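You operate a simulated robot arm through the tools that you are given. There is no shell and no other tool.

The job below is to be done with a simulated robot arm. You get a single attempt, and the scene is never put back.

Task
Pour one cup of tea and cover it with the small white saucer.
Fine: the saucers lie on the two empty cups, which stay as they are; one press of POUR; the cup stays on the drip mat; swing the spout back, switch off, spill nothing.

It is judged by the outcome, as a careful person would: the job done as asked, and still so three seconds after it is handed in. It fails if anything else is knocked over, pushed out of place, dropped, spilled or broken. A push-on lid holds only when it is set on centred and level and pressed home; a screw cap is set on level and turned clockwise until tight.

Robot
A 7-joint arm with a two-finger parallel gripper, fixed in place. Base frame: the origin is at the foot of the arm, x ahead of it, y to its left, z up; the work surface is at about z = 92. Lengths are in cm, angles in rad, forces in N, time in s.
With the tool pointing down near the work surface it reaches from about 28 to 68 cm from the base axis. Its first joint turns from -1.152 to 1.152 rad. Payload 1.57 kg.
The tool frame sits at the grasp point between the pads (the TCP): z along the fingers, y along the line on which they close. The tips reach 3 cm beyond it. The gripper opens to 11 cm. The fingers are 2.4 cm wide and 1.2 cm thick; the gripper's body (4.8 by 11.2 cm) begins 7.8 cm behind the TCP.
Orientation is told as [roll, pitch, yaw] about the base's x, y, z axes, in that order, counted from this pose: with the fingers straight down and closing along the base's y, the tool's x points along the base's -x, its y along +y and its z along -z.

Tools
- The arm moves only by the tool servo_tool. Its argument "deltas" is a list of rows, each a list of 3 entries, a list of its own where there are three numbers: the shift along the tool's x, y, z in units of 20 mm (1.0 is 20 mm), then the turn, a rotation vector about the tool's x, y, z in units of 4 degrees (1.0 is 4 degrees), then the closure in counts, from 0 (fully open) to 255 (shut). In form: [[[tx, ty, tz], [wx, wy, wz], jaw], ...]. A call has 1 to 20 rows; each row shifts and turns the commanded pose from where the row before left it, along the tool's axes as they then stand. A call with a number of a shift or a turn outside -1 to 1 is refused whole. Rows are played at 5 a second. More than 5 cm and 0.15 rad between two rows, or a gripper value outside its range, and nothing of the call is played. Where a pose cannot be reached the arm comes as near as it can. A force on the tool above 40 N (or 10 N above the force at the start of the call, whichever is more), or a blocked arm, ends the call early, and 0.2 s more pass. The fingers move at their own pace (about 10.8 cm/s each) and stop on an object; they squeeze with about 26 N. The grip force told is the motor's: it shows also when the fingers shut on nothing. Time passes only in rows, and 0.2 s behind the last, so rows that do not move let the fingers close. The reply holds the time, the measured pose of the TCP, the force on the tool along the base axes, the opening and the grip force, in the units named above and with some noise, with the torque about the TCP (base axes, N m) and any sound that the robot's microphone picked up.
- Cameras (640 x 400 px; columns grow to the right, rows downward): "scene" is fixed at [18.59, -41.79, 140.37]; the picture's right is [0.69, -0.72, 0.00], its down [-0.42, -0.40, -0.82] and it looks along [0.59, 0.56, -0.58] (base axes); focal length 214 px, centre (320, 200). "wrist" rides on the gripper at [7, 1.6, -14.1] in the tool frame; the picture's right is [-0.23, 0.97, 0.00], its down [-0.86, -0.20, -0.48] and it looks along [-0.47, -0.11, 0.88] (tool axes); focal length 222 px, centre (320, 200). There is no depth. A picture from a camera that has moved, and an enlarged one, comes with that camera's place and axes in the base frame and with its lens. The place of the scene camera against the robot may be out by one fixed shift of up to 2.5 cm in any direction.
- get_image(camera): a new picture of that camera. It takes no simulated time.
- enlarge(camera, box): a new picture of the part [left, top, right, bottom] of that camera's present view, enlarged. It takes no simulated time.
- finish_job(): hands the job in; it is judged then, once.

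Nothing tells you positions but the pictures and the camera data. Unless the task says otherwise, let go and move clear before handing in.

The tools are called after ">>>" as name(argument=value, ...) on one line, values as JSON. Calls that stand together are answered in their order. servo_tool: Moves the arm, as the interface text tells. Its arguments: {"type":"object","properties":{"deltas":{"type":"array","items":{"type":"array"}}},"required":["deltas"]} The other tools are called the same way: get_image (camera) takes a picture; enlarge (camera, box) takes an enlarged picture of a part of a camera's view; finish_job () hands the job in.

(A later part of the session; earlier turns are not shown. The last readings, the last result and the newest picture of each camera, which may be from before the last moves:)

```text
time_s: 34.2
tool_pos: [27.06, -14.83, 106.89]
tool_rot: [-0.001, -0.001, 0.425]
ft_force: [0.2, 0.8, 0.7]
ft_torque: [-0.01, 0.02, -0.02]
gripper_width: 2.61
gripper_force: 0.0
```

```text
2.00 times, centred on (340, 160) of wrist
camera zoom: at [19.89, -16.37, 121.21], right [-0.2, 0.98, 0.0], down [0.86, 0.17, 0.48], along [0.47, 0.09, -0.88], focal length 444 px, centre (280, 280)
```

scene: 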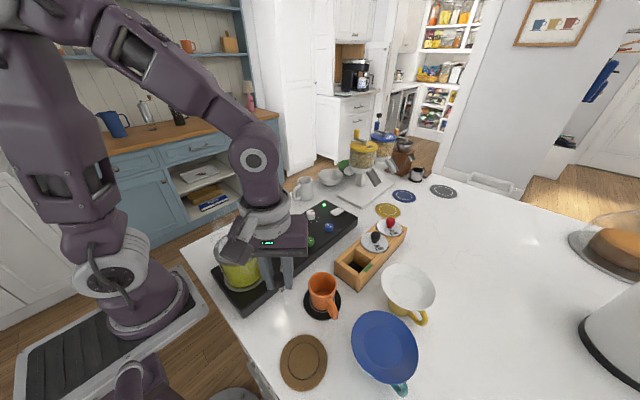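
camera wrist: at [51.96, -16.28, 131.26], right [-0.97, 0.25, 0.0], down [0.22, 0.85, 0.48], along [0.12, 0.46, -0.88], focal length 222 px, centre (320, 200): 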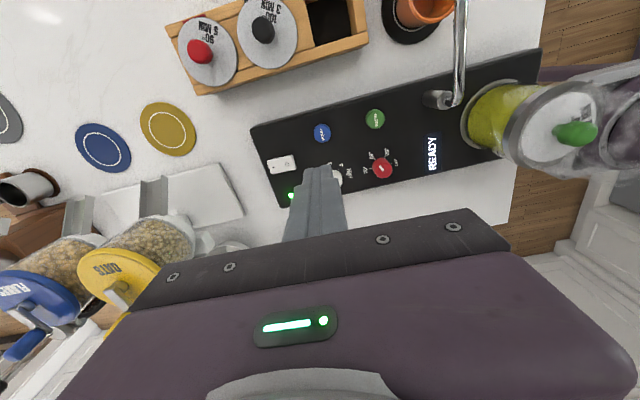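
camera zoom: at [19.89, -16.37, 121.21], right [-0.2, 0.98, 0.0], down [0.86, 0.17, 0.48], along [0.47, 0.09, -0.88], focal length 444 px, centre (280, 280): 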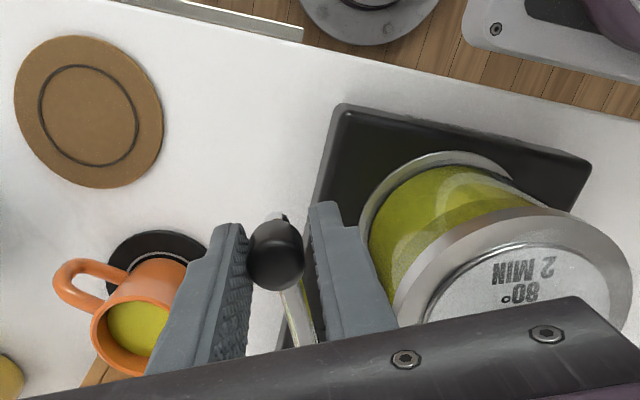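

The knob is about 0.8 cm short of its original spot. I'll take one more step, then a small check.

>>> servo_tool(deltas=[[[-0.01, 0.41, 0], [0, 0, 1], 195], [[0, 0.03, 0], [0, 0, 0], 195], [[0, 0, 0], [0, 0, 0], 195]])

>>> enlarge(camera="scene", box=[200, 180, 320, 310])

>>> enlarge(camera="wrist", box=[240, 60, 440, 260])

```text
time_s: 35.0
tool_pos: [26.63, -14.15, 106.95]
tool_rot: [-0.001, -0.002, 0.359]
ft_force: [0.6, 0.7, 0.4]
ft_torque: [-0.03, 0.01, 0.01]
gripper_width: 2.57
gripper_force: 0.0
```

```text
3.08 times, centred on (260, 245) of scene
camera zoom: at [18.59, -41.79, 140.37], right [0.69, -0.72, 0.0], down [-0.42, -0.4, -0.82], along [0.59, 0.56, -0.58], focal length 660 px, centre (505, 62)
```

zoom: 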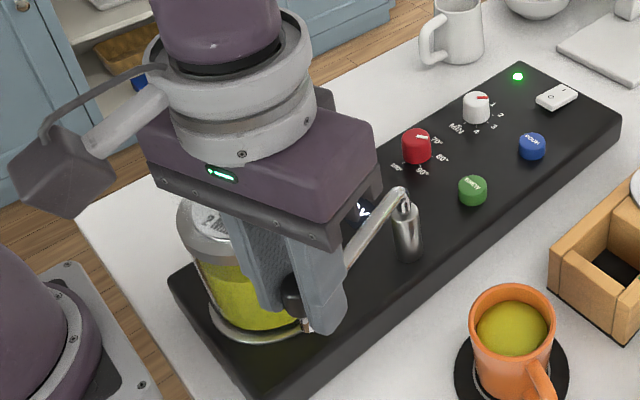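

```text
2.00 times, centred on (340, 160) of wrist
camera zoom: at [19.45, -15.06, 121.26], right [-0.13, 0.99, 0.0], down [0.87, 0.11, 0.48], along [0.47, 0.06, -0.88], focal length 444 px, centre (280, 280)
```

zoom: 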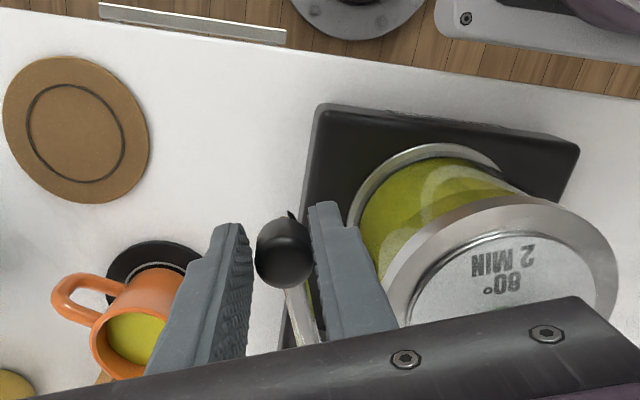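

The spout looks back at its starting angle. I'll lift straight off and compare with the original view.

>>> servo_tool(deltas=[[[0, 0, -0.5], [0, 0, 0], 188], [[0, 0, -1], [0, 0, 0], 188], [[0, 0, -1], [0, 0, 0], 188], [[0, 0, -1], [0, 0, 0], 188], [[0, 0, -1], [0, 0, 0], 188], [[0, 0, -1], [0, 0, 0], 188], [[0, 0, -1], [0, 0, 0], 188], [[0, 0, -1], [0, 0, 0], 188]])

>>> enlarge(camera="scene", box=[200, 180, 360, 320])

```text
time_s: 36.8
tool_pos: [26.59, -14.15, 121.82]
tool_rot: [-0.002, -0.001, 0.358]
ft_force: [0.2, 0.5, 0.2]
ft_torque: [0.02, 0.01, -0.01]
gripper_width: 2.87
gripper_force: 0.1
```

```text
2.86 times, centred on (280, 250) of scene
camera zoom: at [18.59, -41.79, 140.37], right [0.69, -0.72, 0.0], down [-0.42, -0.4, -0.82], along [0.59, 0.56, -0.58], focal length 613 px, centre (434, 57)
```

zoom: 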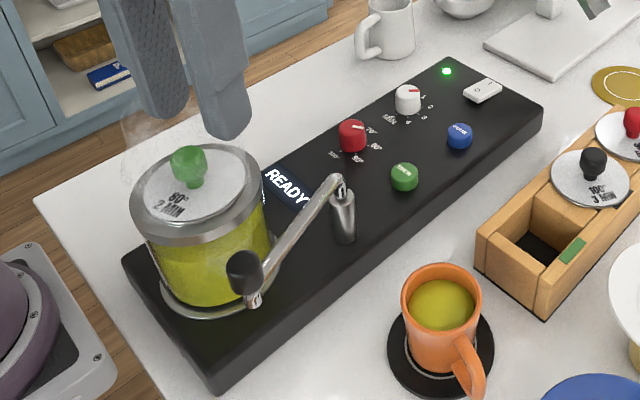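

The spout is back exactly where it was. Next is the switch: I'll turn the gripper straight, close it, and move above the O end at about (59.4, -6.1).

>>> servo_tool(deltas=[[[0, 0, 0], [0, 0, 0.854], 255], [[0, 0, 0], [0, 0, 0.854], 255], [[0, 0, 0], [0, 0, 0.854], 255], [[0, 0, 0], [0, 0, 0.854], 255], [[0, 0, 0], [0, 0, 0.854], 255], [[0, 0, 0], [0, 0, 0.854], 255]])

>>> servo_tool(deltas=[[[-0.965, 0.2355, 0.1], [0, 0, 0], 255], [[-0.965, 0.2355, 0.1], [0, 0, 0], 255], [[-0.965, 0.2355, 0.1], [0, 0, 0], 255], [[-0.965, 0.2355, 0.1], [0, 0, 0], 255], [[-0.965, 0.2355, 0.1], [0, 0, 0], 255], [[-0.965, 0.2355, 0.1], [0, 0, 0], 255], [[-0.965, 0.2355, 0.1], [0, 0, 0], 255], [[-0.965, 0.2355, 0.1], [0, 0, 0], 255], [[-0.965, 0.2355, 0.1], [0, 0, 0], 255], [[-0.965, 0.2355, 0.1], [0, 0, 0], 255], [[-0.965, 0.2355, 0.1], [0, 0, 0], 255], [[-0.965, 0.2355, 0.1], [0, 0, 0], 255], [[-0.965, 0.2355, 0.1], [0, 0, 0], 255], [[-0.965, 0.2355, 0.1], [0, 0, 0], 255], [[-0.965, 0.2355, 0.1], [0, 0, 0], 255], [[-0.965, 0.2355, 0.1], [0, 0, 0], 255], [[-0.965, 0.2355, 0.1], [0, 0, 0], 255], [[0, 0, 0], [0, 0, 0], 255]])

>>> get_image(camera="wrist")

>>> enlarge(camera="scene", box=[270, 160, 370, 240])

```text
time_s: 38.2
tool_pos: [26.71, -14.12, 122.07]
tool_rot: [-0.001, 0.0, 0.0]
ft_force: [0.4, -0.4, -0.9]
ft_torque: [-0.01, -0.03, -0.03]
gripper_width: 0.03
gripper_force: 21.6
```

```text
time_s: 42.0
tool_pos: [59.39, -6.17, 118.76]
tool_rot: [0.0, -0.001, 0.001]
ft_force: [0.0, 0.7, -0.4]
ft_torque: [0.01, 0.01, 0.01]
gripper_width: 0.01
gripper_force: 21.3
```

```text
taken
camera wrist: at [52.28, -4.59, 133.0], right [0.23, 0.97, 0.0], down [0.86, -0.2, 0.48], along [0.47, -0.11, -0.88], focal length 222 px, centre (320, 200)
```

wrist: 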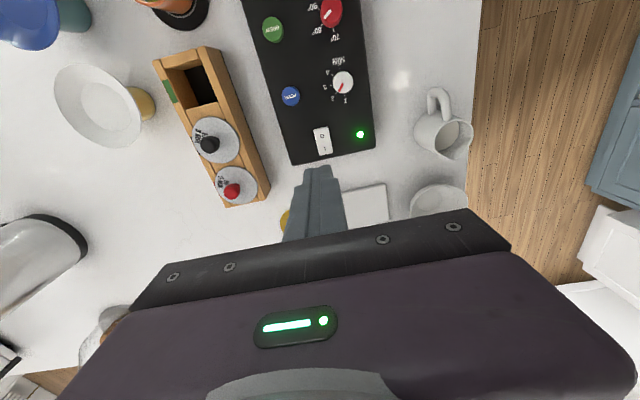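

```text
5.00 times, centred on (320, 200) of scene
camera zoom: at [18.59, -41.79, 140.37], right [0.69, -0.72, 0.0], down [-0.42, -0.4, -0.82], along [0.59, 0.56, -0.58], focal length 1072 px, centre (320, 200)
```

zoom: 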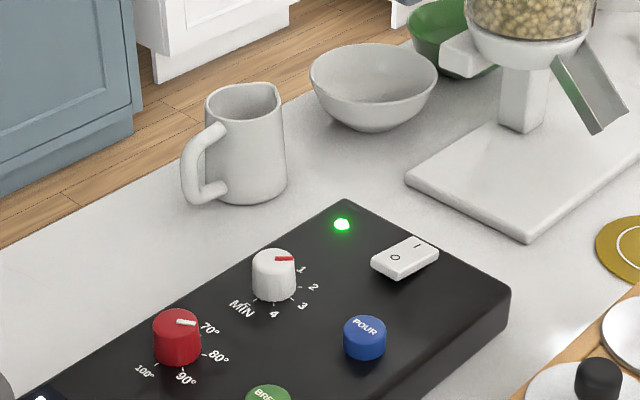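

The O end projects to x ≈ 59–60, y ≈ -6.2, under the tool. I'll descend to just above it.

>>> servo_tool(deltas=[[[0, 0, 0.93], [0, 0, 0], 255], [[0, 0, 0.93], [0, 0, 0], 255], [[0, 0, 0.93], [0, 0, 0], 255], [[0, 0, 0.93], [0, 0, 0], 255], [[0, 0, 0.93], [0, 0, 0], 255], [[0, 0, 0.93], [0, 0, 0], 255], [[0, 0, 0.93], [0, 0, 0], 255], [[0, 0, 0.93], [0, 0, 0], 255], [[0, 0, 0.93], [0, 0, 0], 255]])

>>> enlarge(camera="scene", box=[290, 170, 370, 240])

>>> enlarge(camera="wrist", box=[240, 60, 440, 220])

```text
time_s: 44.0
tool_pos: [59.46, -6.02, 101.78]
tool_rot: [-0.001, 0.001, 0.002]
ft_force: [0.5, -0.8, 0.2]
ft_torque: [0.01, -0.02, -0.01]
gripper_width: 0.01
gripper_force: 21.6
```

```text
5.71 times, centred on (330, 205) of scene
camera zoom: at [18.59, -41.79, 140.37], right [0.69, -0.72, 0.0], down [-0.42, -0.4, -0.82], along [0.59, 0.56, -0.58], focal length 1226 px, centre (263, 171)
```

zoom: 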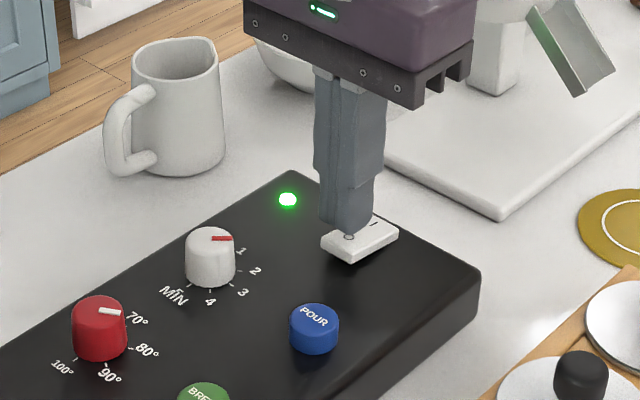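

```text
2.50 times, centred on (340, 140) of wrist
camera zoom: at [52.44, -4.58, 116.04], right [0.23, 0.97, 0.0], down [0.86, -0.2, 0.48], along [0.47, -0.11, -0.88], focal length 555 px, centre (270, 350)
```

zoom: 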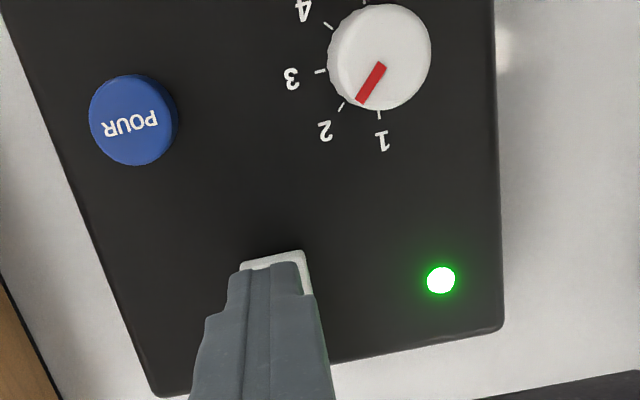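

The tips are over the O mark. I'll press down in small steps.

>>> servo_tool(deltas=[[[0.05, -0.05, 0.15], [0, 0, 0], 255], [[0, 0, 0.15], [0, 0, 0], 255], [[0, 0, 0.15], [0, 0, 0], 255], [[0, 0, 0.15], [0, 0, 0], 255]])

>>> servo_tool(deltas=[[[0, 0, 0.1], [0, 0, 0], 255], [[0, 0, 0.1], [0, 0, 0], 255]])

>>> enlarge(camera="scene", box=[290, 170, 370, 240])

```text
time_s: 45.0
tool_pos: [59.29, -6.21, 100.7]
tool_rot: [-0.001, 0.0, -0.001]
ft_force: [0.1, -0.3, 0.3]
ft_torque: [0.0, 0.03, 0.0]
gripper_width: 0.01
gripper_force: 21.4
```

```text
time_s: 45.6
tool_pos: [59.18, -6.18, 100.22]
tool_rot: [-0.001, 0.001, 0.0]
ft_force: [-0.1, -0.6, 0.6]
ft_torque: [0.0, -0.02, -0.01]
gripper_width: 0.01
gripper_force: 21.1
```

```text
5.71 times, centred on (330, 205) of scene
camera zoom: at [18.59, -41.79, 140.37], right [0.69, -0.72, 0.0], down [-0.42, -0.4, -0.82], along [0.59, 0.56, -0.58], focal length 1226 px, centre (263, 171)
```

zoom: 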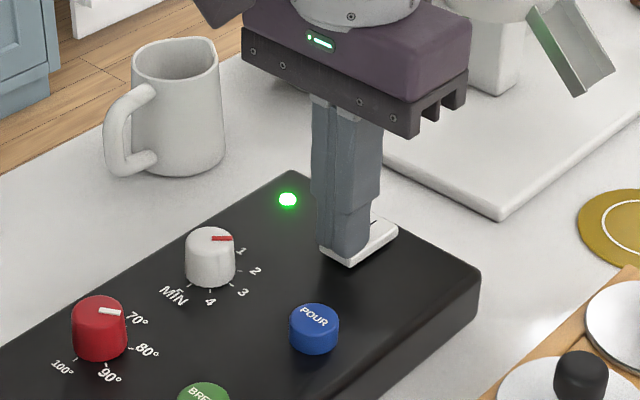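

The fingers are nearly in contact with the O end. I'll keep pressing gently.

>>> servo_tool(deltas=[[[-0.05, 0, 0.1], [0, 0, 0], 255], [[0, 0, 0.1], [0, 0, 0], 255]])

>>> enlarge(camera="scene", box=[290, 170, 370, 240])

```text
time_s: 46.3
tool_pos: [59.19, -6.24, 100.14]
tool_rot: [-0.001, 0.0, 0.0]
ft_force: [-4.4, 1.4, 9.6]
ft_torque: [0.05, 0.05, -0.03]
gripper_width: 0.02
gripper_force: 21.4
heard: click, click, click
stopped in row 2: the force on the tool passed its limit at 42 N (the readings are from after the stop); the commanded pose is now the measured one
```

```text
5.71 times, centred on (330, 205) of scene
camera zoom: at [18.56, -41.78, 140.37], right [0.69, -0.72, 0.0], down [-0.42, -0.4, -0.82], along [0.59, 0.56, -0.58], focal length 1226 px, centre (263, 171)
```

zoom: 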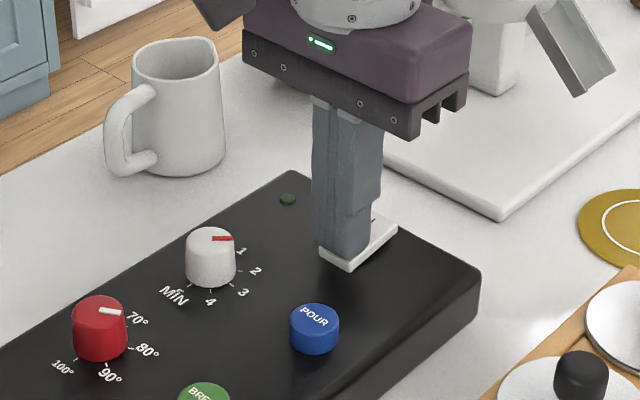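

The LED has gone dark. I'll lift off and confirm that it stays off.

>>> servo_tool(deltas=[[[0, 0, -0.6], [0, 0, 0], 255], [[0, 0, -1], [0, 0, 0], 255], [[0, 0, -1], [0, 0, 0], 255], [[0, 0, -1], [0, 0, 0], 255], [[0, 0, -1], [0, 0, 0], 255], [[0, 0, -1], [0, 0, 0], 255], [[0, 0, -1], [0, 0, 0], 255], [[0, 0, -1], [0, 0, 0], 255], [[0, 0, -1], [0, 0, 0], 255], [[0, 0, -1], [0, 0, 0], 255]])

>>> enlarge(camera="scene", box=[200, 180, 360, 320])

>>> enlarge(camera="wrist", box=[0, 0, 240, 180])

```text
time_s: 48.5
tool_pos: [59.33, -6.25, 119.28]
tool_rot: [0.0, 0.002, -0.001]
ft_force: [-0.3, 0.5, 1.2]
ft_torque: [-0.01, -0.03, -0.05]
gripper_width: 0.01
gripper_force: 21.5
```

```text
2.86 times, centred on (280, 250) of scene
camera zoom: at [18.59, -41.79, 140.37], right [0.69, -0.72, 0.0], down [-0.42, -0.4, -0.82], along [0.59, 0.56, -0.58], focal length 613 px, centre (434, 57)
```

zoom: 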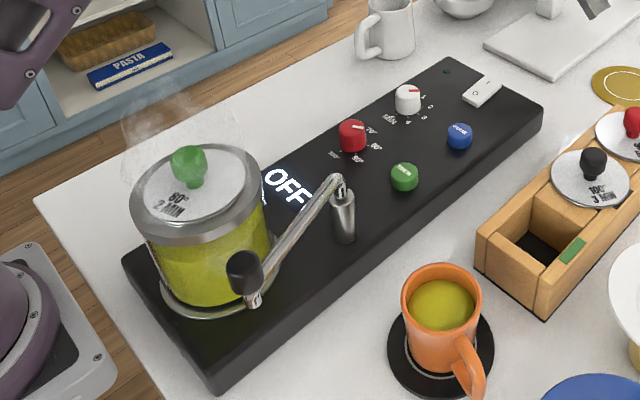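

```text
2.22 times, centred on (120, 90) of wrist
camera zoom: at [52.27, -4.65, 133.45], right [0.23, 0.97, 0.0], down [0.85, -0.2, 0.48], along [0.47, -0.11, -0.88], focal length 494 px, centre (764, 444)
```

zoom: 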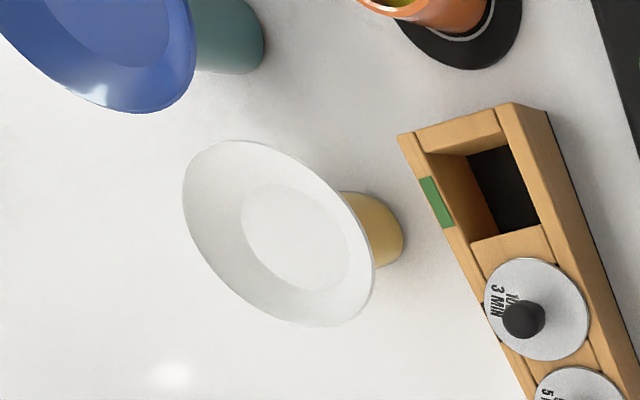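

The display now reads OFF. Next is the saucer: the white one is about 11 cm across, too wide to grip across, so I plan to pinch its sloped rim with the fingers tilted along the flange from the base side. I'll set up that orientation up high and look at the saucer from the side.

>>> servo_tool(deltas=[[[0.895, -0.993, -0.1], [0, 0, 0], 151], [[0.895, -0.993, -0.1], [0, 0, 0], 151], [[0.895, -0.993, -0.1], [0, 0, 0], 151], [[0.895, -0.993, 0], [0, 0, 0], 151], [[0.895, -0.993, 0], [0, 0, 0], 151], [[0.895, -0.993, 0], [0, 0, 0], 151], [[0.895, -0.993, 0], [0, 0, 0], 151], [[0.895, -0.993, 0], [0, 0, 0], 151], [[0.895, -0.993, 0], [0, 0, 0], 151], [[0.895, -0.993, 0], [0, 0, 0], 151], [[0.895, -0.993, 0], [0, 0, 0], 151]])

>>> servo_tool(deltas=[[[0, 0, 0], [0, 0, -0.971], 151], [[0, 0, 0], [0, 0, -0.971], 151], [[0, 0, 0], [0, 0, -0.971], 151], [[0, 0, 0], [0, 0, -0.971], 151], [[0, 0, 0], [0, 0, -0.971], 151], [[0, 0, 0], [0, 0, -0.971], 151], [[0, 0, 0], [0, 0, -0.971], 151], [[0, 0, 0], [0, 0, -0.971], 151], [[0, 0, 0], [0, 0, -0.971], 151], [[0, 0, 0], [0, 0, -0.971], 151], [[0, 0, 0], [0, 0, -0.971], 151], [[0, 0, 0], [0, 0, -0.971], 151], [[0, 0, 0], [0, 0, -0.971], 151], [[0, 0, 0], [0, 0, -0.971], 151]])

>>> get_image(camera="wrist")

>>> get_image(camera="scene")

```text
time_s: 50.9
tool_pos: [39.56, -28.19, 119.74]
tool_rot: [0.0, 0.001, -0.001]
ft_force: [-0.4, -0.1, -0.3]
ft_torque: [0.04, -0.02, -0.03]
gripper_width: 4.51
gripper_force: 0.1
```

```text
time_s: 53.9
tool_pos: [39.62, -28.07, 119.9]
tool_rot: [0.001, 0.001, 0.95]
ft_force: [-1.2, -0.4, 0.0]
ft_torque: [-0.01, 0.0, -0.01]
gripper_width: 4.49
gripper_force: 0.1
```

```text
taken
camera wrist: at [34.28, -32.84, 134.11], right [-0.66, 0.75, 0.0], down [0.66, 0.58, 0.48], along [0.36, 0.32, -0.88], focal length 222 px, centre (320, 200)
```

wrist: 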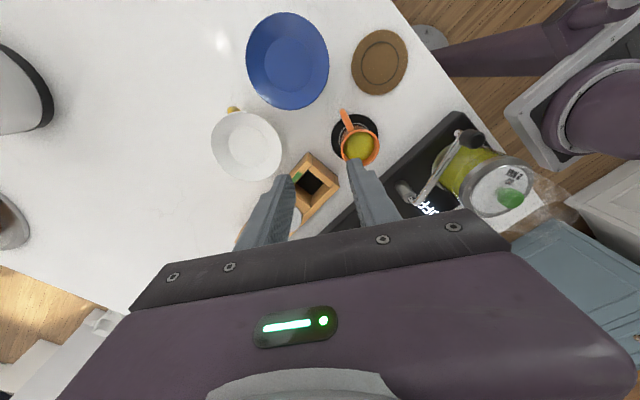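

```text
taken
```

scene: 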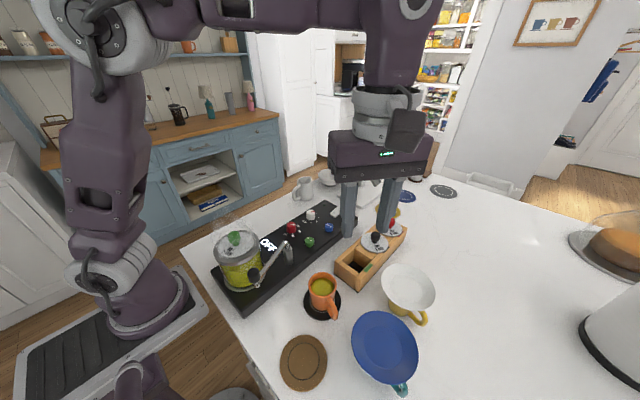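

From here the white saucer is fully visible. I'll enlarge it and then tilt the tool.

>>> enlarge(camera="wrist", box=[180, 80, 320, 200])

>>> servo_tool(deltas=[[[0, 0, 0], [0.9375, 0, 0], 151], [[0, 0, 0], [0.9375, 0, 0], 151], [[0, 0, 0], [0.9375, 0, 0], 151], [[0, 0, 0], [0.9375, 0, 0], 151], [[0, 0, 0], [0.9375, 0, 0], 151], [[0, 0, 0], [0.9375, 0, 0], 151], [[0, 0, 0], [0.9375, 0, 0], 151], [[0, 0, 0], [0.9375, 0, 0], 151], [[0, 0, 0], [0.9375, 0, 0], 151], [[0, 0, 0], [0.9375, 0, 0], 151], [[0, 0, 0], [0.9375, 0, 0], 151], [[0, 0, 0], [0.9375, 0, 0], 151]])

>>> get_image(camera="wrist")

>>> get_image(camera="scene")

```text
3.33 times, centred on (250, 140) of wrist
camera zoom: at [34.28, -32.84, 134.11], right [-0.66, 0.75, 0.0], down [0.66, 0.58, 0.48], along [0.36, 0.32, -0.88], focal length 740 px, centre (553, 400)
```

zoom: 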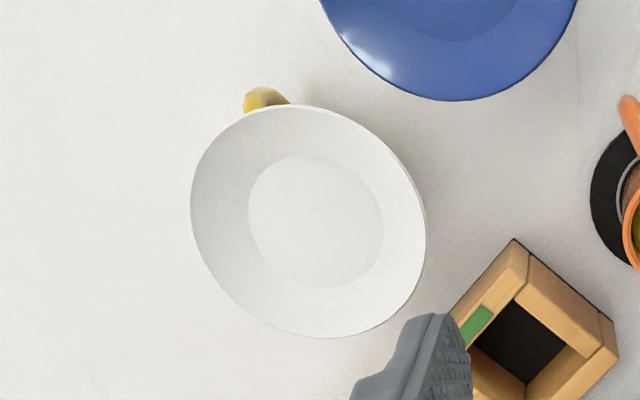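

```text
time_s: 56.5
tool_pos: [39.66, -27.99, 119.79]
tool_rot: [-0.788, -0.001, 0.949]
ft_force: [0.0, -0.7, 0.1]
ft_torque: [0.02, 0.03, 0.0]
gripper_width: 4.47
gripper_force: 0.0
```

```text
taken
camera wrist: at [26.44, -27.26, 128.77], right [-0.43, 0.59, -0.69], down [0.34, 0.81, 0.48], along [0.84, -0.03, -0.54], focal length 222 px, centre (320, 200)
```

wrist: 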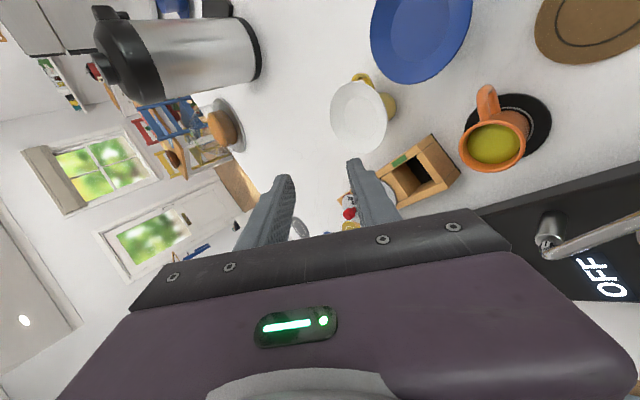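

```text
taken
```

scene: 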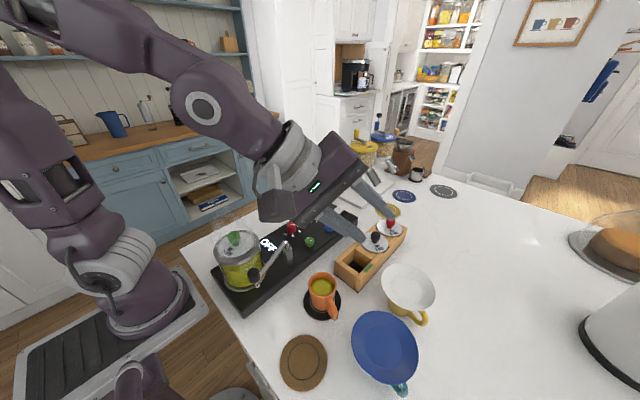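

The tilt is reachable. I'll look at the saucer closely from this lower angle.

>>> enlarge(camera="wrist", box=[310, 60, 430, 180])

>>> enlarge(camera="scene", box=[300, 160, 460, 330])

```text
3.33 times, centred on (370, 120) of wrist
camera zoom: at [26.44, -27.26, 128.77], right [-0.43, 0.59, -0.69], down [0.34, 0.81, 0.48], along [0.84, -0.03, -0.54], focal length 740 px, centre (153, 467)
```

zoom: 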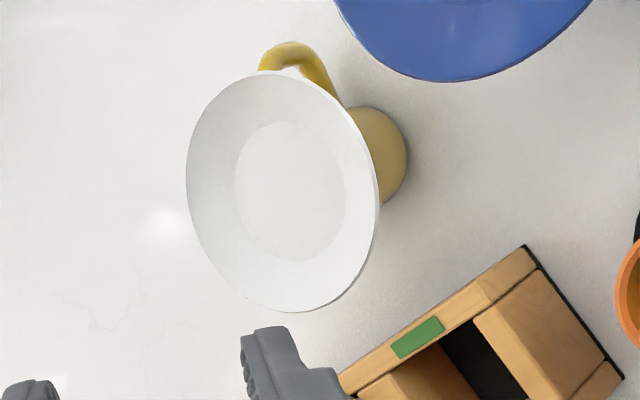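

```text
2.35 times, centred on (380, 245) of scene
camera zoom: at [18.59, -41.79, 140.37], right [0.69, -0.72, 0.0], down [-0.42, -0.4, -0.82], along [0.59, 0.56, -0.58], focal length 505 px, centre (179, 94)
```

zoom: 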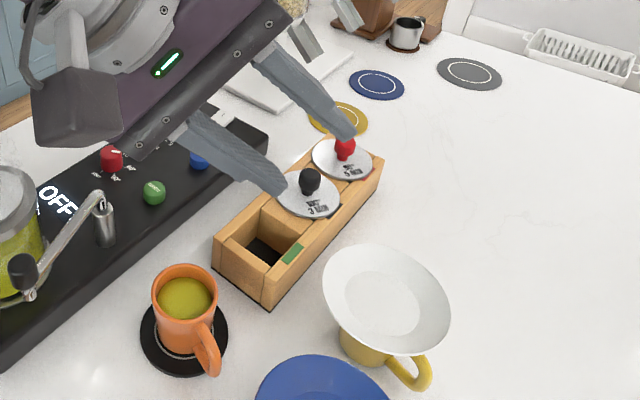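

The saucer is about 11.0 cm across, with a flange slope of about 25–30° and its rim centre near (49.1, -35.2, 100). I'll set the finger tilt to about 30° below horizontal, then move down to a pre-grasp point behind the rim.

>>> servo_tool(deltas=[[[0, 0, 0], [0.9375, -0.115, -0.115], 151], [[0, 0, 0], [0.9375, -0.115, -0.115], 151], [[0, 0, 0], [0.9375, -0.115, -0.115], 151], [[0, 0, 0], [0.9375, -0.115, -0.115], 151], [[0, 0, 0], [0, 0, 0], 151]])

>>> get_image(camera="scene")

```text
time_s: 57.7
tool_pos: [39.62, -28.18, 120.17]
tool_rot: [-1.036, 0.007, 0.992]
ft_force: [-0.6, -0.2, -0.4]
ft_torque: [0.04, -0.01, 0.0]
gripper_width: 4.51
gripper_force: 0.1
out of reach, approached as far as the arm can: row 4
```

```text
taken
```

scene: 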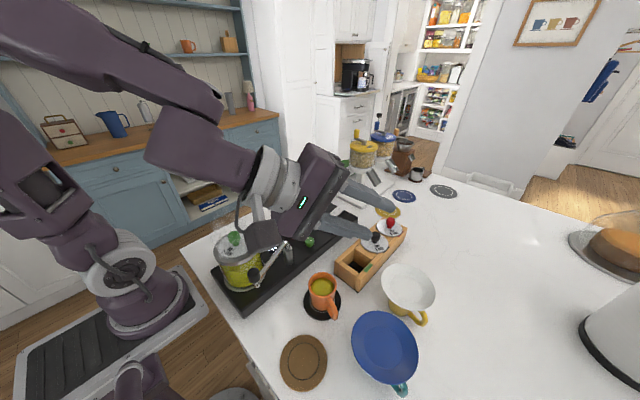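

That tilt is at the edge of reach here but essentially achieved (59°). I'll descend in stages, checking arm clearance from the kettle and spout.

>>> servo_tool(deltas=[[[0.045, 0.45, 0.264], [0, 0, 0], 151], [[0.045, 0.45, 0.264], [0, 0, 0], 151], [[0.045, 0.45, 0.264], [0, 0, 0], 151], [[0.045, 0.45, 0.264], [0, 0, 0], 151], [[0.045, 0.45, 0.264], [0, 0, 0], 151], [[0.045, 0.45, 0.264], [0, 0, 0], 151], [[0.045, 0.45, 0.264], [0, 0, 0], 151], [[0.045, 0.45, 0.264], [0, 0, 0], 151]])

>>> get_image(camera="scene")

>>> get_image(camera="wrist")

```text
time_s: 59.5
tool_pos: [39.17, -28.82, 111.87]
tool_rot: [-1.047, 0.006, 0.995]
ft_force: [-0.2, 0.8, 0.2]
ft_torque: [-0.01, 0.01, 0.01]
gripper_width: 4.51
gripper_force: 0.1
```

```text
taken
```

scene: 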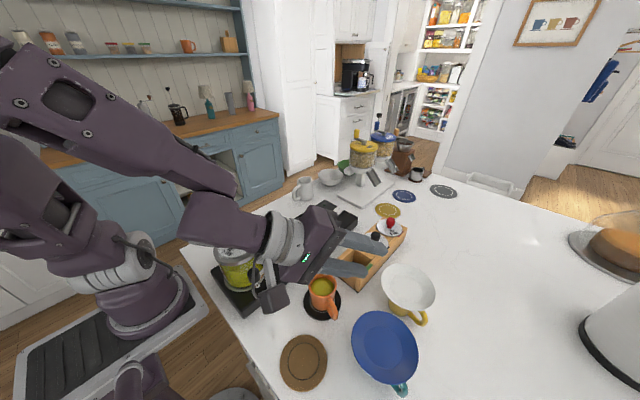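

```text
taken
camera wrist: at [24.45, -27.49, 117.65], right [-0.29, 0.45, -0.85], down [0.2, 0.89, 0.41], along [0.94, -0.06, -0.35], focal length 222 px, centre (320, 200)
```

wrist: 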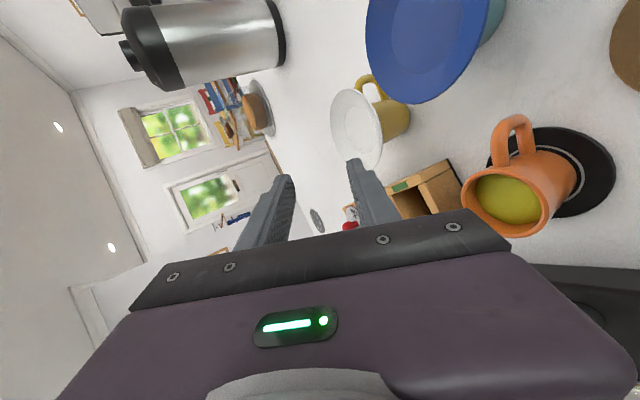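

Clearances look fine so far. I'll continue diagonally toward a pre-grasp about 3.5 cm behind the rim.

>>> servo_tool(deltas=[[[-0.006, 0.4525, 0.416], [0, 0, 0], 151], [[-0.006, 0.4525, 0.416], [0, 0, 0], 151], [[-0.006, 0.4525, 0.416], [0, 0, 0], 151], [[-0.006, 0.4525, 0.416], [0, 0, 0], 151], [[-0.006, 0.4525, 0.416], [0, 0, 0], 151]])

>>> get_image(camera="scene")

>>> get_image(camera="wrist")

```text
time_s: 60.7
tool_pos: [39.5, -28.92, 109.9]
tool_rot: [-1.045, 0.005, 0.993]
ft_force: [0.1, -0.9, -0.1]
ft_torque: [-0.02, -0.01, 0.0]
gripper_width: 4.51
gripper_force: 0.1
out of reach, approached as far as the arm can: row 2, 3, 4, 5
```

```text
taken
```

scene: 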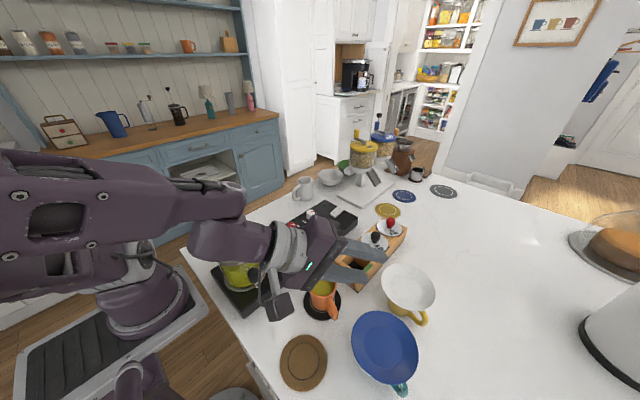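

```text
taken
camera wrist: at [24.74, -27.67, 115.8], right [-0.29, 0.45, -0.84], down [0.21, 0.89, 0.41], along [0.94, -0.06, -0.35], focal length 222 px, centre (320, 200)
```

wrist: 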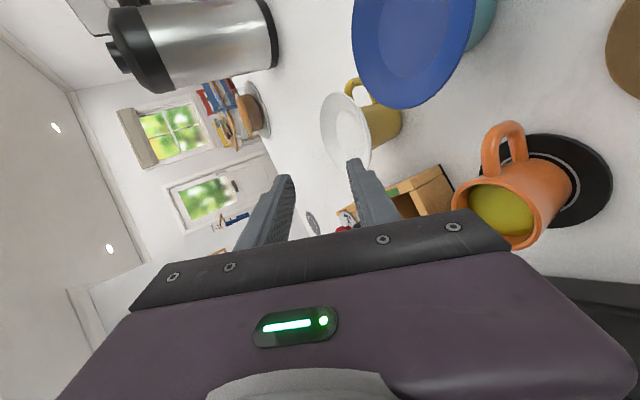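

That low tilted pose isn't reachable from the base side. A better approach is from the +y side, with the hand passing above the open end of the wooden box and the wrist at mid-reach. I'll back out upward and level the tool first.

>>> servo_tool(deltas=[[[0, -0.433, -0.25], [0, 0, 0], 151], [[0, -0.433, -0.25], [0, 0, 0], 151], [[0, -0.433, -0.25], [0, 0, 0], 151], [[0, -0.433, -0.25], [0, 0, 0], 151], [[0, -0.433, -0.25], [0, 0, 0], 151], [[0, -0.433, -0.25], [0, 0, 0], 151], [[0, -0.433, -0.25], [0, 0, 0], 151], [[0, -0.433, -0.25], [0, 0, 0], 151], [[0, -0.433, -0.25], [0, 0, 0], 151], [[0, -0.433, -0.25], [0, 0, 0], 151]])

>>> servo_tool(deltas=[[[0, 0, 0], [-1, 0, 0], 151], [[0, 0, 0], [-1, 0, 0], 151], [[0, 0, 0], [-1, 0, 0], 151], [[0, 0, 0], [-1, 0, 0], 151], [[0, 0, 0], [-1, 0, 0], 151], [[0, 0, 0], [-1, 0, 0], 151], [[0, 0, 0], [-1, 0, 0], 151], [[0, 0, 0], [-1, 0, 0], 151], [[0, 0, 0], [-1, 0, 0], 151], [[0, 0, 0], [-1, 0, 0], 151], [[0, 0, 0], [-1, 0, 0], 151], [[0, 0, 0], [-1, 0, 0], 151], [[0, 0, 0], [-1, 0, 0], 151], [[0, 0, 0], [-1, 0, 0], 151], [[0, 0, 0], [-1, 0, 0], 151]])

>>> get_image(camera="scene")

```text
time_s: 62.9
tool_pos: [39.37, -29.12, 120.11]
tool_rot: [-1.048, 0.006, 0.992]
ft_force: [0.2, -0.4, 0.2]
ft_torque: [-0.01, 0.03, -0.01]
gripper_width: 4.5
gripper_force: 0.1
```

```text
time_s: 66.1
tool_pos: [39.57, -29.03, 120.11]
tool_rot: [0.001, 0.004, 0.993]
ft_force: [-0.3, 0.7, -1.0]
ft_torque: [0.0, 0.05, 0.0]
gripper_width: 4.5
gripper_force: 0.1
```

```text
taken
```

scene: 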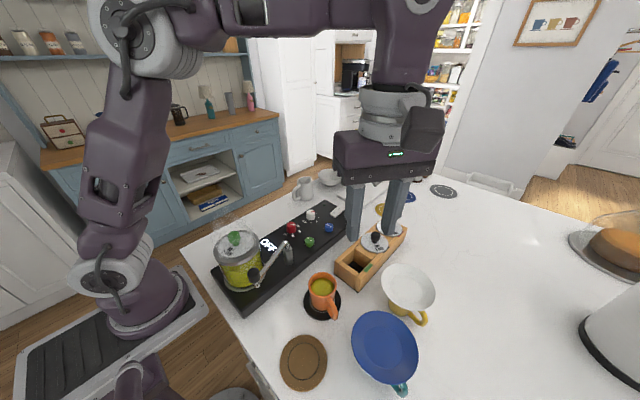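

All objects are intact. Now I'll turn the yaw to zero, move above the box's open end, and tilt so the fingers point toward -y.

>>> servo_tool(deltas=[[[0, 0, 0], [0, 0, 0.948], 151], [[0, 0, 0], [0, 0, 0.948], 151], [[0, 0, 0], [0, 0, 0.948], 151], [[0, 0, 0], [0, 0, 0.948], 151], [[0, 0, 0], [0, 0, 0.948], 151], [[0, 0, 0], [0, 0, 0.948], 151], [[0, 0, 0], [0, 0, 0.948], 151], [[0, 0, 0], [0, 0, 0.948], 151], [[0, 0, 0], [0, 0, 0.948], 151], [[0, 0, 0], [0, 0, 0.948], 151], [[0, 0, 0], [0, 0, 0.948], 151], [[0, 0, 0], [0, 0, 0.948], 151], [[0, 0, 0], [0, 0, 0.948], 151], [[0, 0, 0], [0, 0, 0.948], 151], [[0, 0, 0], [0, 0, 0.948], 151]])

>>> servo_tool(deltas=[[[-0.95, 0.6, 0], [0, 0, 0], 151], [[-0.95, 0.6, 0], [0, 0, 0], 151], [[-0.95, 0.6, 0], [0, 0, 0], 151], [[-0.95, 0.6, 0], [0, 0, 0], 151], [[-0.95, 0.6, 0], [0, 0, 0], 151], [[0, 0, 0], [0, 0, 0], 151]])

>>> servo_tool(deltas=[[[0, 0, 0], [1, 0, 0], 151], [[0, 0, 0], [1, 0, 0], 151], [[0, 0, 0], [1, 0, 0], 151], [[0, 0, 0], [1, 0, 0], 151], [[0, 0, 0], [1, 0, 0], 151], [[0, 0, 0], [1, 0, 0], 151], [[0, 0, 0], [1, 0, 0], 151], [[0, 0, 0], [1, 0, 0], 151], [[0, 0, 0], [1, 0, 0], 151], [[0, 0, 0], [1, 0, 0], 151], [[0, 0, 0], [1, 0, 0], 151], [[0, 0, 0], [1, 0, 0], 151], [[0, 0, 0], [1, 0, 0], 151], [[0, 0, 0], [1, 0, 0], 151], [[0, 0, 0], [1, 0, 0], 151]])

>>> get_image(camera="scene")

>>> get_image(camera="wrist")

```text
time_s: 69.3
tool_pos: [39.43, -29.01, 120.14]
tool_rot: [-0.005, 0.004, 0.001]
ft_force: [0.2, 0.7, -0.6]
ft_torque: [0.04, 0.03, 0.01]
gripper_width: 4.48
gripper_force: 0.0
```

```text
time_s: 70.7
tool_pos: [48.98, -23.24, 120.05]
tool_rot: [-0.006, 0.002, 0.002]
ft_force: [-1.4, -0.4, 0.7]
ft_torque: [-0.01, -0.01, 0.01]
gripper_width: 4.49
gripper_force: 0.1
```

```text
time_s: 73.9
tool_pos: [49.03, -23.1, 120.13]
tool_rot: [-1.055, 0.004, 0.002]
ft_force: [0.6, -0.5, -0.3]
ft_torque: [-0.06, 0.04, -0.02]
gripper_width: 4.47
gripper_force: 0.1
```

```text
taken
```

scene: 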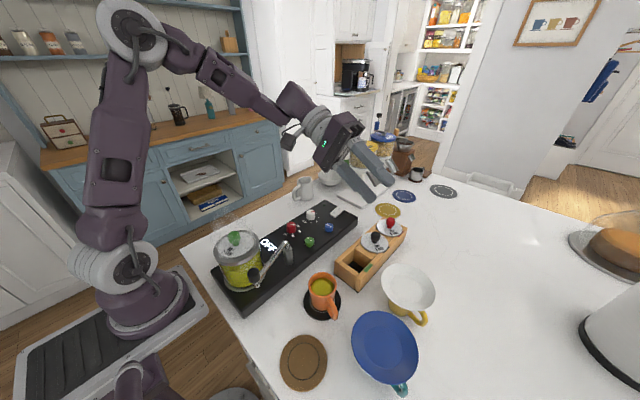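

```text
taken
camera wrist: at [41.98, -10.02, 125.79], right [0.22, 0.48, -0.85], down [0.86, 0.32, 0.41], along [0.47, -0.82, -0.34], focal length 222 px, centre (320, 200)
```

wrist: 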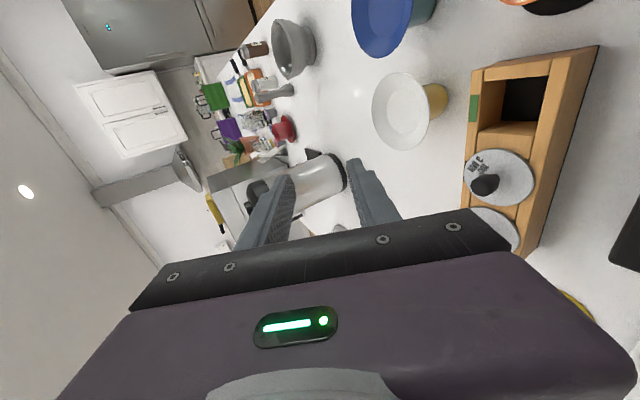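

This pose is comfortable. I'll enlarge the view of the saucer from this side to refine its position.

>>> enlarge(camera="wrist", box=[350, 50, 470, 170])

```text
3.33 times, centred on (410, 110) of wrist
camera zoom: at [41.98, -10.02, 125.79], right [0.22, 0.48, -0.85], down [0.86, 0.32, 0.41], along [0.47, -0.82, -0.34], focal length 740 px, centre (20, 500)
```

zoom: 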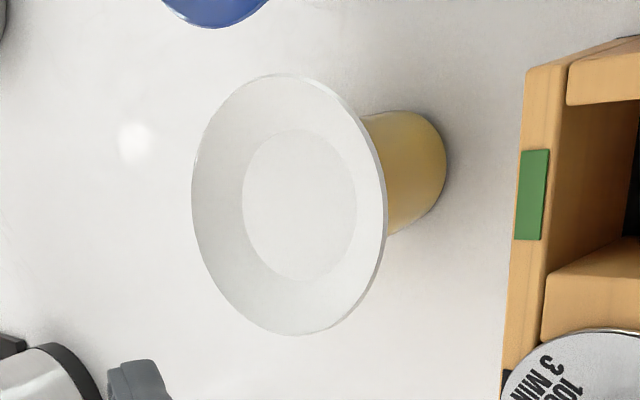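

The refined saucer rim centre is (48.97, -35.35), rim at z ≈ 99.7, flange slope about 23–26°. I'll fine-tune the tilt, narrow the fingers to 3 cm and descend to just above the pre-grasp.

>>> servo_tool(deltas=[[[0, 0, 0], [0.9, 0, 0], 185], [[0.003, 0.65, 0.502], [0, 0, 0], 185], [[0.003, 0.65, 0.502], [0, 0, 0], 185], [[0.003, 0.65, 0.502], [0, 0, 0], 185], [[0.003, 0.65, 0.502], [0, 0, 0], 185], [[0.003, 0.65, 0.502], [0, 0, 0], 185], [[0.003, 0.65, 0.502], [0, 0, 0], 185], [[0.003, 0.65, 0.502], [0, 0, 0], 185], [[0.003, 0.65, 0.502], [0, 0, 0], 185], [[0.003, 0.65, 0.502], [0, 0, 0], 185], [[0.003, 0.65, 0.502], [0, 0, 0], 185], [[0, 0, 0], [0, 0, 0], 185]])

>>> get_image(camera="wrist")

>>> enlarge(camera="scene", box=[300, 160, 460, 330])

```text
time_s: 76.5
tool_pos: [49.11, -26.22, 104.09]
tool_rot: [-1.115, 0.003, 0.0]
ft_force: [-0.1, -0.5, -0.2]
ft_torque: [-0.01, 0.0, 0.03]
gripper_width: 3.03
gripper_force: 0.0
```

```text
taken
camera wrist: at [42.1, -12.86, 109.05], right [0.22, 0.43, -0.88], down [0.86, 0.34, 0.39], along [0.47, -0.84, -0.29], focal length 222 px, centre (320, 200)
```

wrist: 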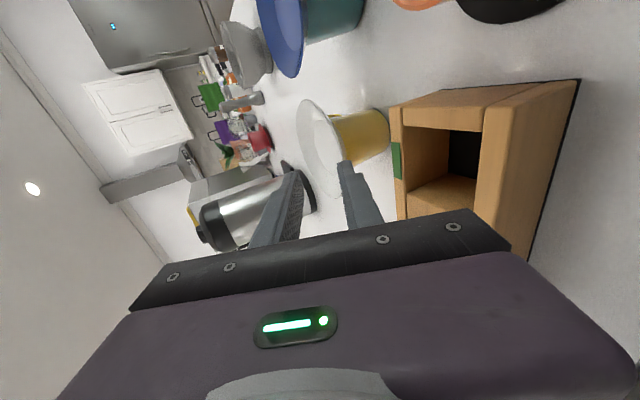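

```text
2.35 times, centred on (380, 245) of scene
camera zoom: at [18.59, -41.79, 140.37], right [0.69, -0.72, 0.0], down [-0.42, -0.4, -0.82], along [0.59, 0.56, -0.58], focal length 505 px, centre (179, 94)
```

zoom: 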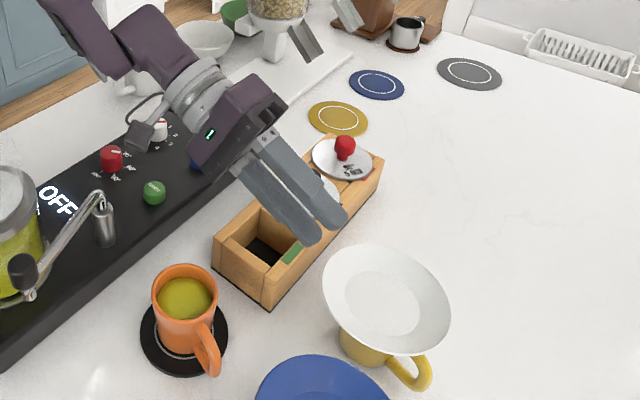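

The tool is above the pre-grasp. I'll zoom in on the saucer relative to the finger tips.

>>> enlarge(camera="wrist", box=[250, 80, 410, 230])

```text
2.67 times, centred on (330, 155) of wrist
camera zoom: at [42.1, -12.86, 109.05], right [0.22, 0.43, -0.88], down [0.86, 0.34, 0.39], along [0.47, -0.84, -0.29], focal length 592 px, centre (293, 320)
```

zoom: 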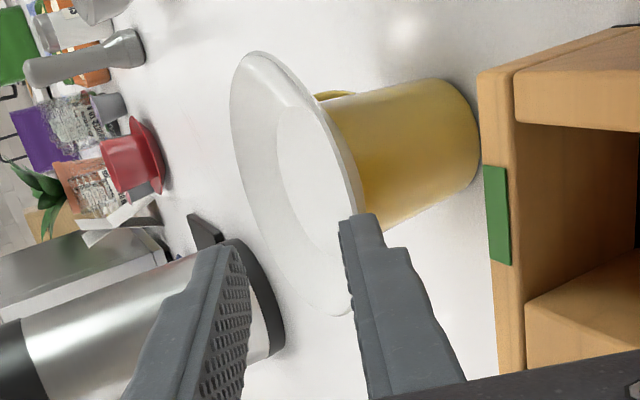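

The prediction matches the picture within a few millimetres. I'll go down to the pre-grasp and check again.

>>> servo_tool(deltas=[[[0.023, 0.42, 0.243], [0, 0, 0], 185], [[0.023, 0.42, 0.243], [0, 0, 0], 185], [[0.023, 0.42, 0.243], [0, 0, 0], 185], [[0, 0, 0], [0, 0, 0], 185]])

>>> enlarge(camera="wrist", box=[250, 80, 410, 230])

>>> enlarge(camera="scene", box=[340, 200, 460, 330])

```text
time_s: 77.5
tool_pos: [48.7, -26.54, 101.12]
tool_rot: [-1.115, 0.004, 0.002]
ft_force: [-0.4, 0.8, 0.4]
ft_torque: [0.0, 0.01, -0.01]
gripper_width: 3.03
gripper_force: 0.1
```

```text
2.67 times, centred on (330, 155) of wrist
camera zoom: at [41.74, -13.25, 106.02], right [0.22, 0.43, -0.88], down [0.86, 0.34, 0.39], along [0.47, -0.84, -0.29], focal length 592 px, centre (293, 320)
```

zoom: 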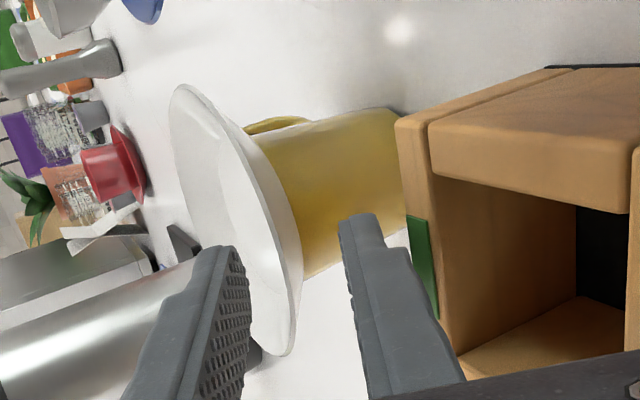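

```text
3.08 times, centred on (400, 265) of scene
camera zoom: at [18.59, -41.79, 140.37], right [0.69, -0.72, 0.0], down [-0.42, -0.4, -0.82], along [0.59, 0.56, -0.58], focal length 660 px, centre (74, 0)
```

zoom: 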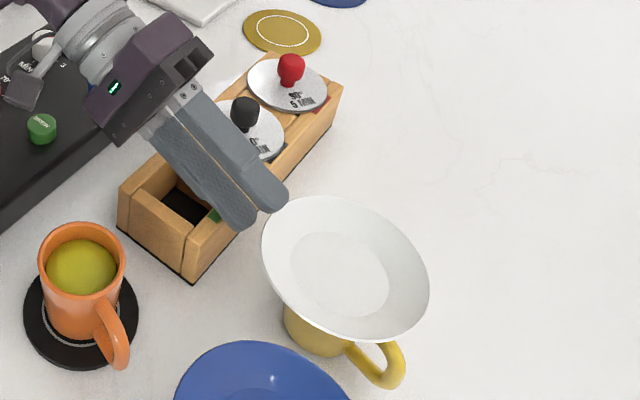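

The rim edge lies midway between the finger tips. I'll advance 2.5 cm along the finger axis so that the rim enters between the pads.

>>> servo_tool(deltas=[[[-0.05, 0, 0.25], [0, 0, 0], 185], [[-0.05, 0, 0.25], [0, 0, 0], 185], [[0, 0, 0.25], [0, 0, 0], 185], [[0, 0, 0.25], [0, 0, 0], 185], [[0, 0, 0.2], [0, 0, 0], 185], [[0, 0, 0], [0, 0, 0], 185]])

>>> enlarge(camera="wrist", box=[250, 80, 410, 230])

>>> enlarge(camera="scene", box=[340, 200, 460, 330])

```text
time_s: 78.9
tool_pos: [48.88, -28.72, 100.04]
tool_rot: [-1.115, 0.003, 0.002]
ft_force: [0.1, 0.1, 0.9]
ft_torque: [0.02, 0.01, 0.0]
gripper_width: 2.99
gripper_force: 0.0
```

```text
2.67 times, centred on (330, 155) of wrist
camera zoom: at [41.87, -15.27, 104.97], right [0.22, 0.43, -0.88], down [0.86, 0.34, 0.39], along [0.47, -0.84, -0.29], focal length 592 px, centre (293, 320)
```

zoom: 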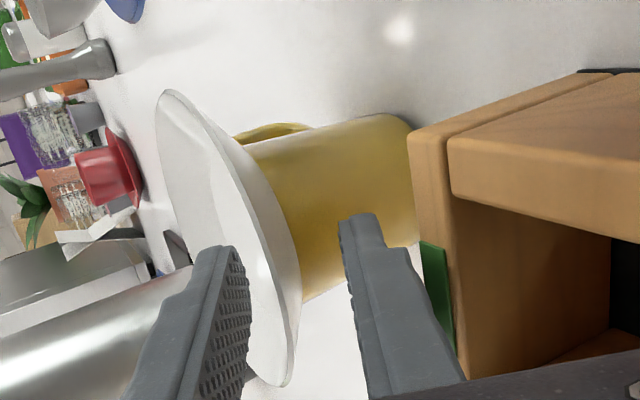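

```text
3.08 times, centred on (400, 265) of scene
camera zoom: at [18.59, -41.79, 140.37], right [0.69, -0.72, 0.0], down [-0.42, -0.4, -0.82], along [0.59, 0.56, -0.58], focal length 660 px, centre (74, 0)
```

zoom: 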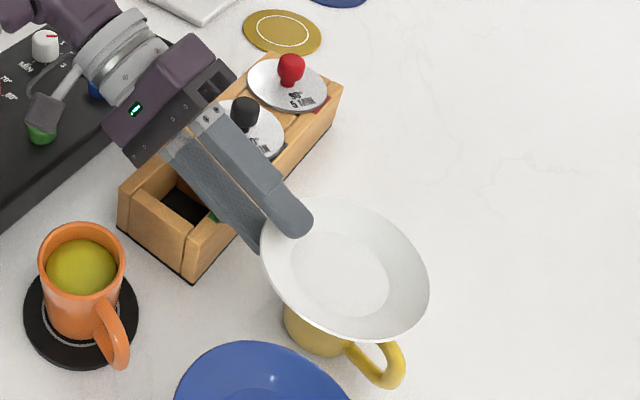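

The fingers straddle the flange. I'll close gradually.

>>> servo_tool(deltas=[[[0, 0, 0], [0, 0, 0], 205], [[0, 0, 0], [0, 0, 0], 220], [[0, 0, 0], [0, 0, 0], 230]])

>>> enlarge(camera="wrist", box=[250, 80, 410, 230])

```text
time_s: 79.7
tool_pos: [48.95, -28.62, 100.04]
tool_rot: [-1.116, 0.003, 0.001]
ft_force: [0.7, 0.6, 1.4]
ft_torque: [-0.04, -0.03, -0.02]
gripper_width: 1.23
gripper_force: 0.4
```

```text
2.67 times, centred on (330, 155) of wrist
camera zoom: at [41.87, -15.28, 104.99], right [0.22, 0.43, -0.88], down [0.86, 0.34, 0.39], along [0.47, -0.84, -0.29], focal length 592 px, centre (293, 320)
```

zoom: 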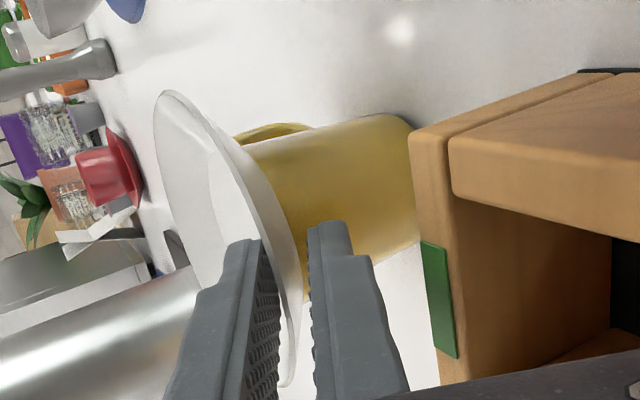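

The rim sits slightly closer to the lower finger. I'll shift about 1.6 mm to centre, then close fully.

>>> servo_tool(deltas=[[[0, 0.08, 0], [0, 0, 0], 230], [[0, 0, 0], [0, 0, 0], 236], [[0, 0, 0], [0, 0, 0], 240], [[0, 0, 0], [0, 0, 0], 244], [[0, 0, 0], [0, 0, 0], 248]])

>>> enlarge(camera="wrist", box=[250, 80, 410, 230])

```text
time_s: 80.9
tool_pos: [48.93, -28.51, 99.88]
tool_rot: [-1.114, 0.005, 0.002]
ft_force: [0.5, -0.3, 0.7]
ft_torque: [-0.02, -0.02, -0.01]
gripper_width: 0.43
gripper_force: 24.9
```

```text
2.67 times, centred on (330, 155) of wrist
camera zoom: at [41.94, -15.17, 104.8], right [0.22, 0.43, -0.88], down [0.86, 0.34, 0.39], along [0.47, -0.84, -0.29], focal length 592 px, centre (293, 320)
```

zoom: 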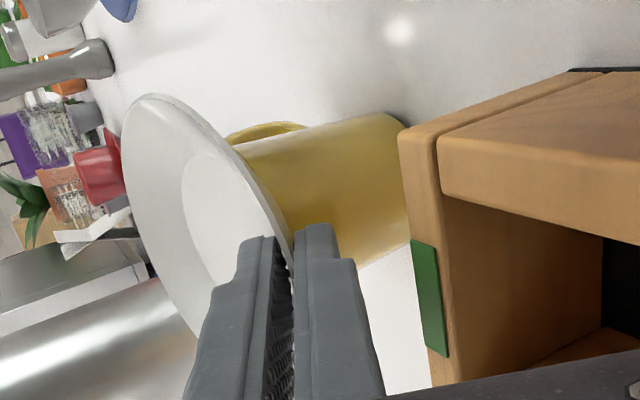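

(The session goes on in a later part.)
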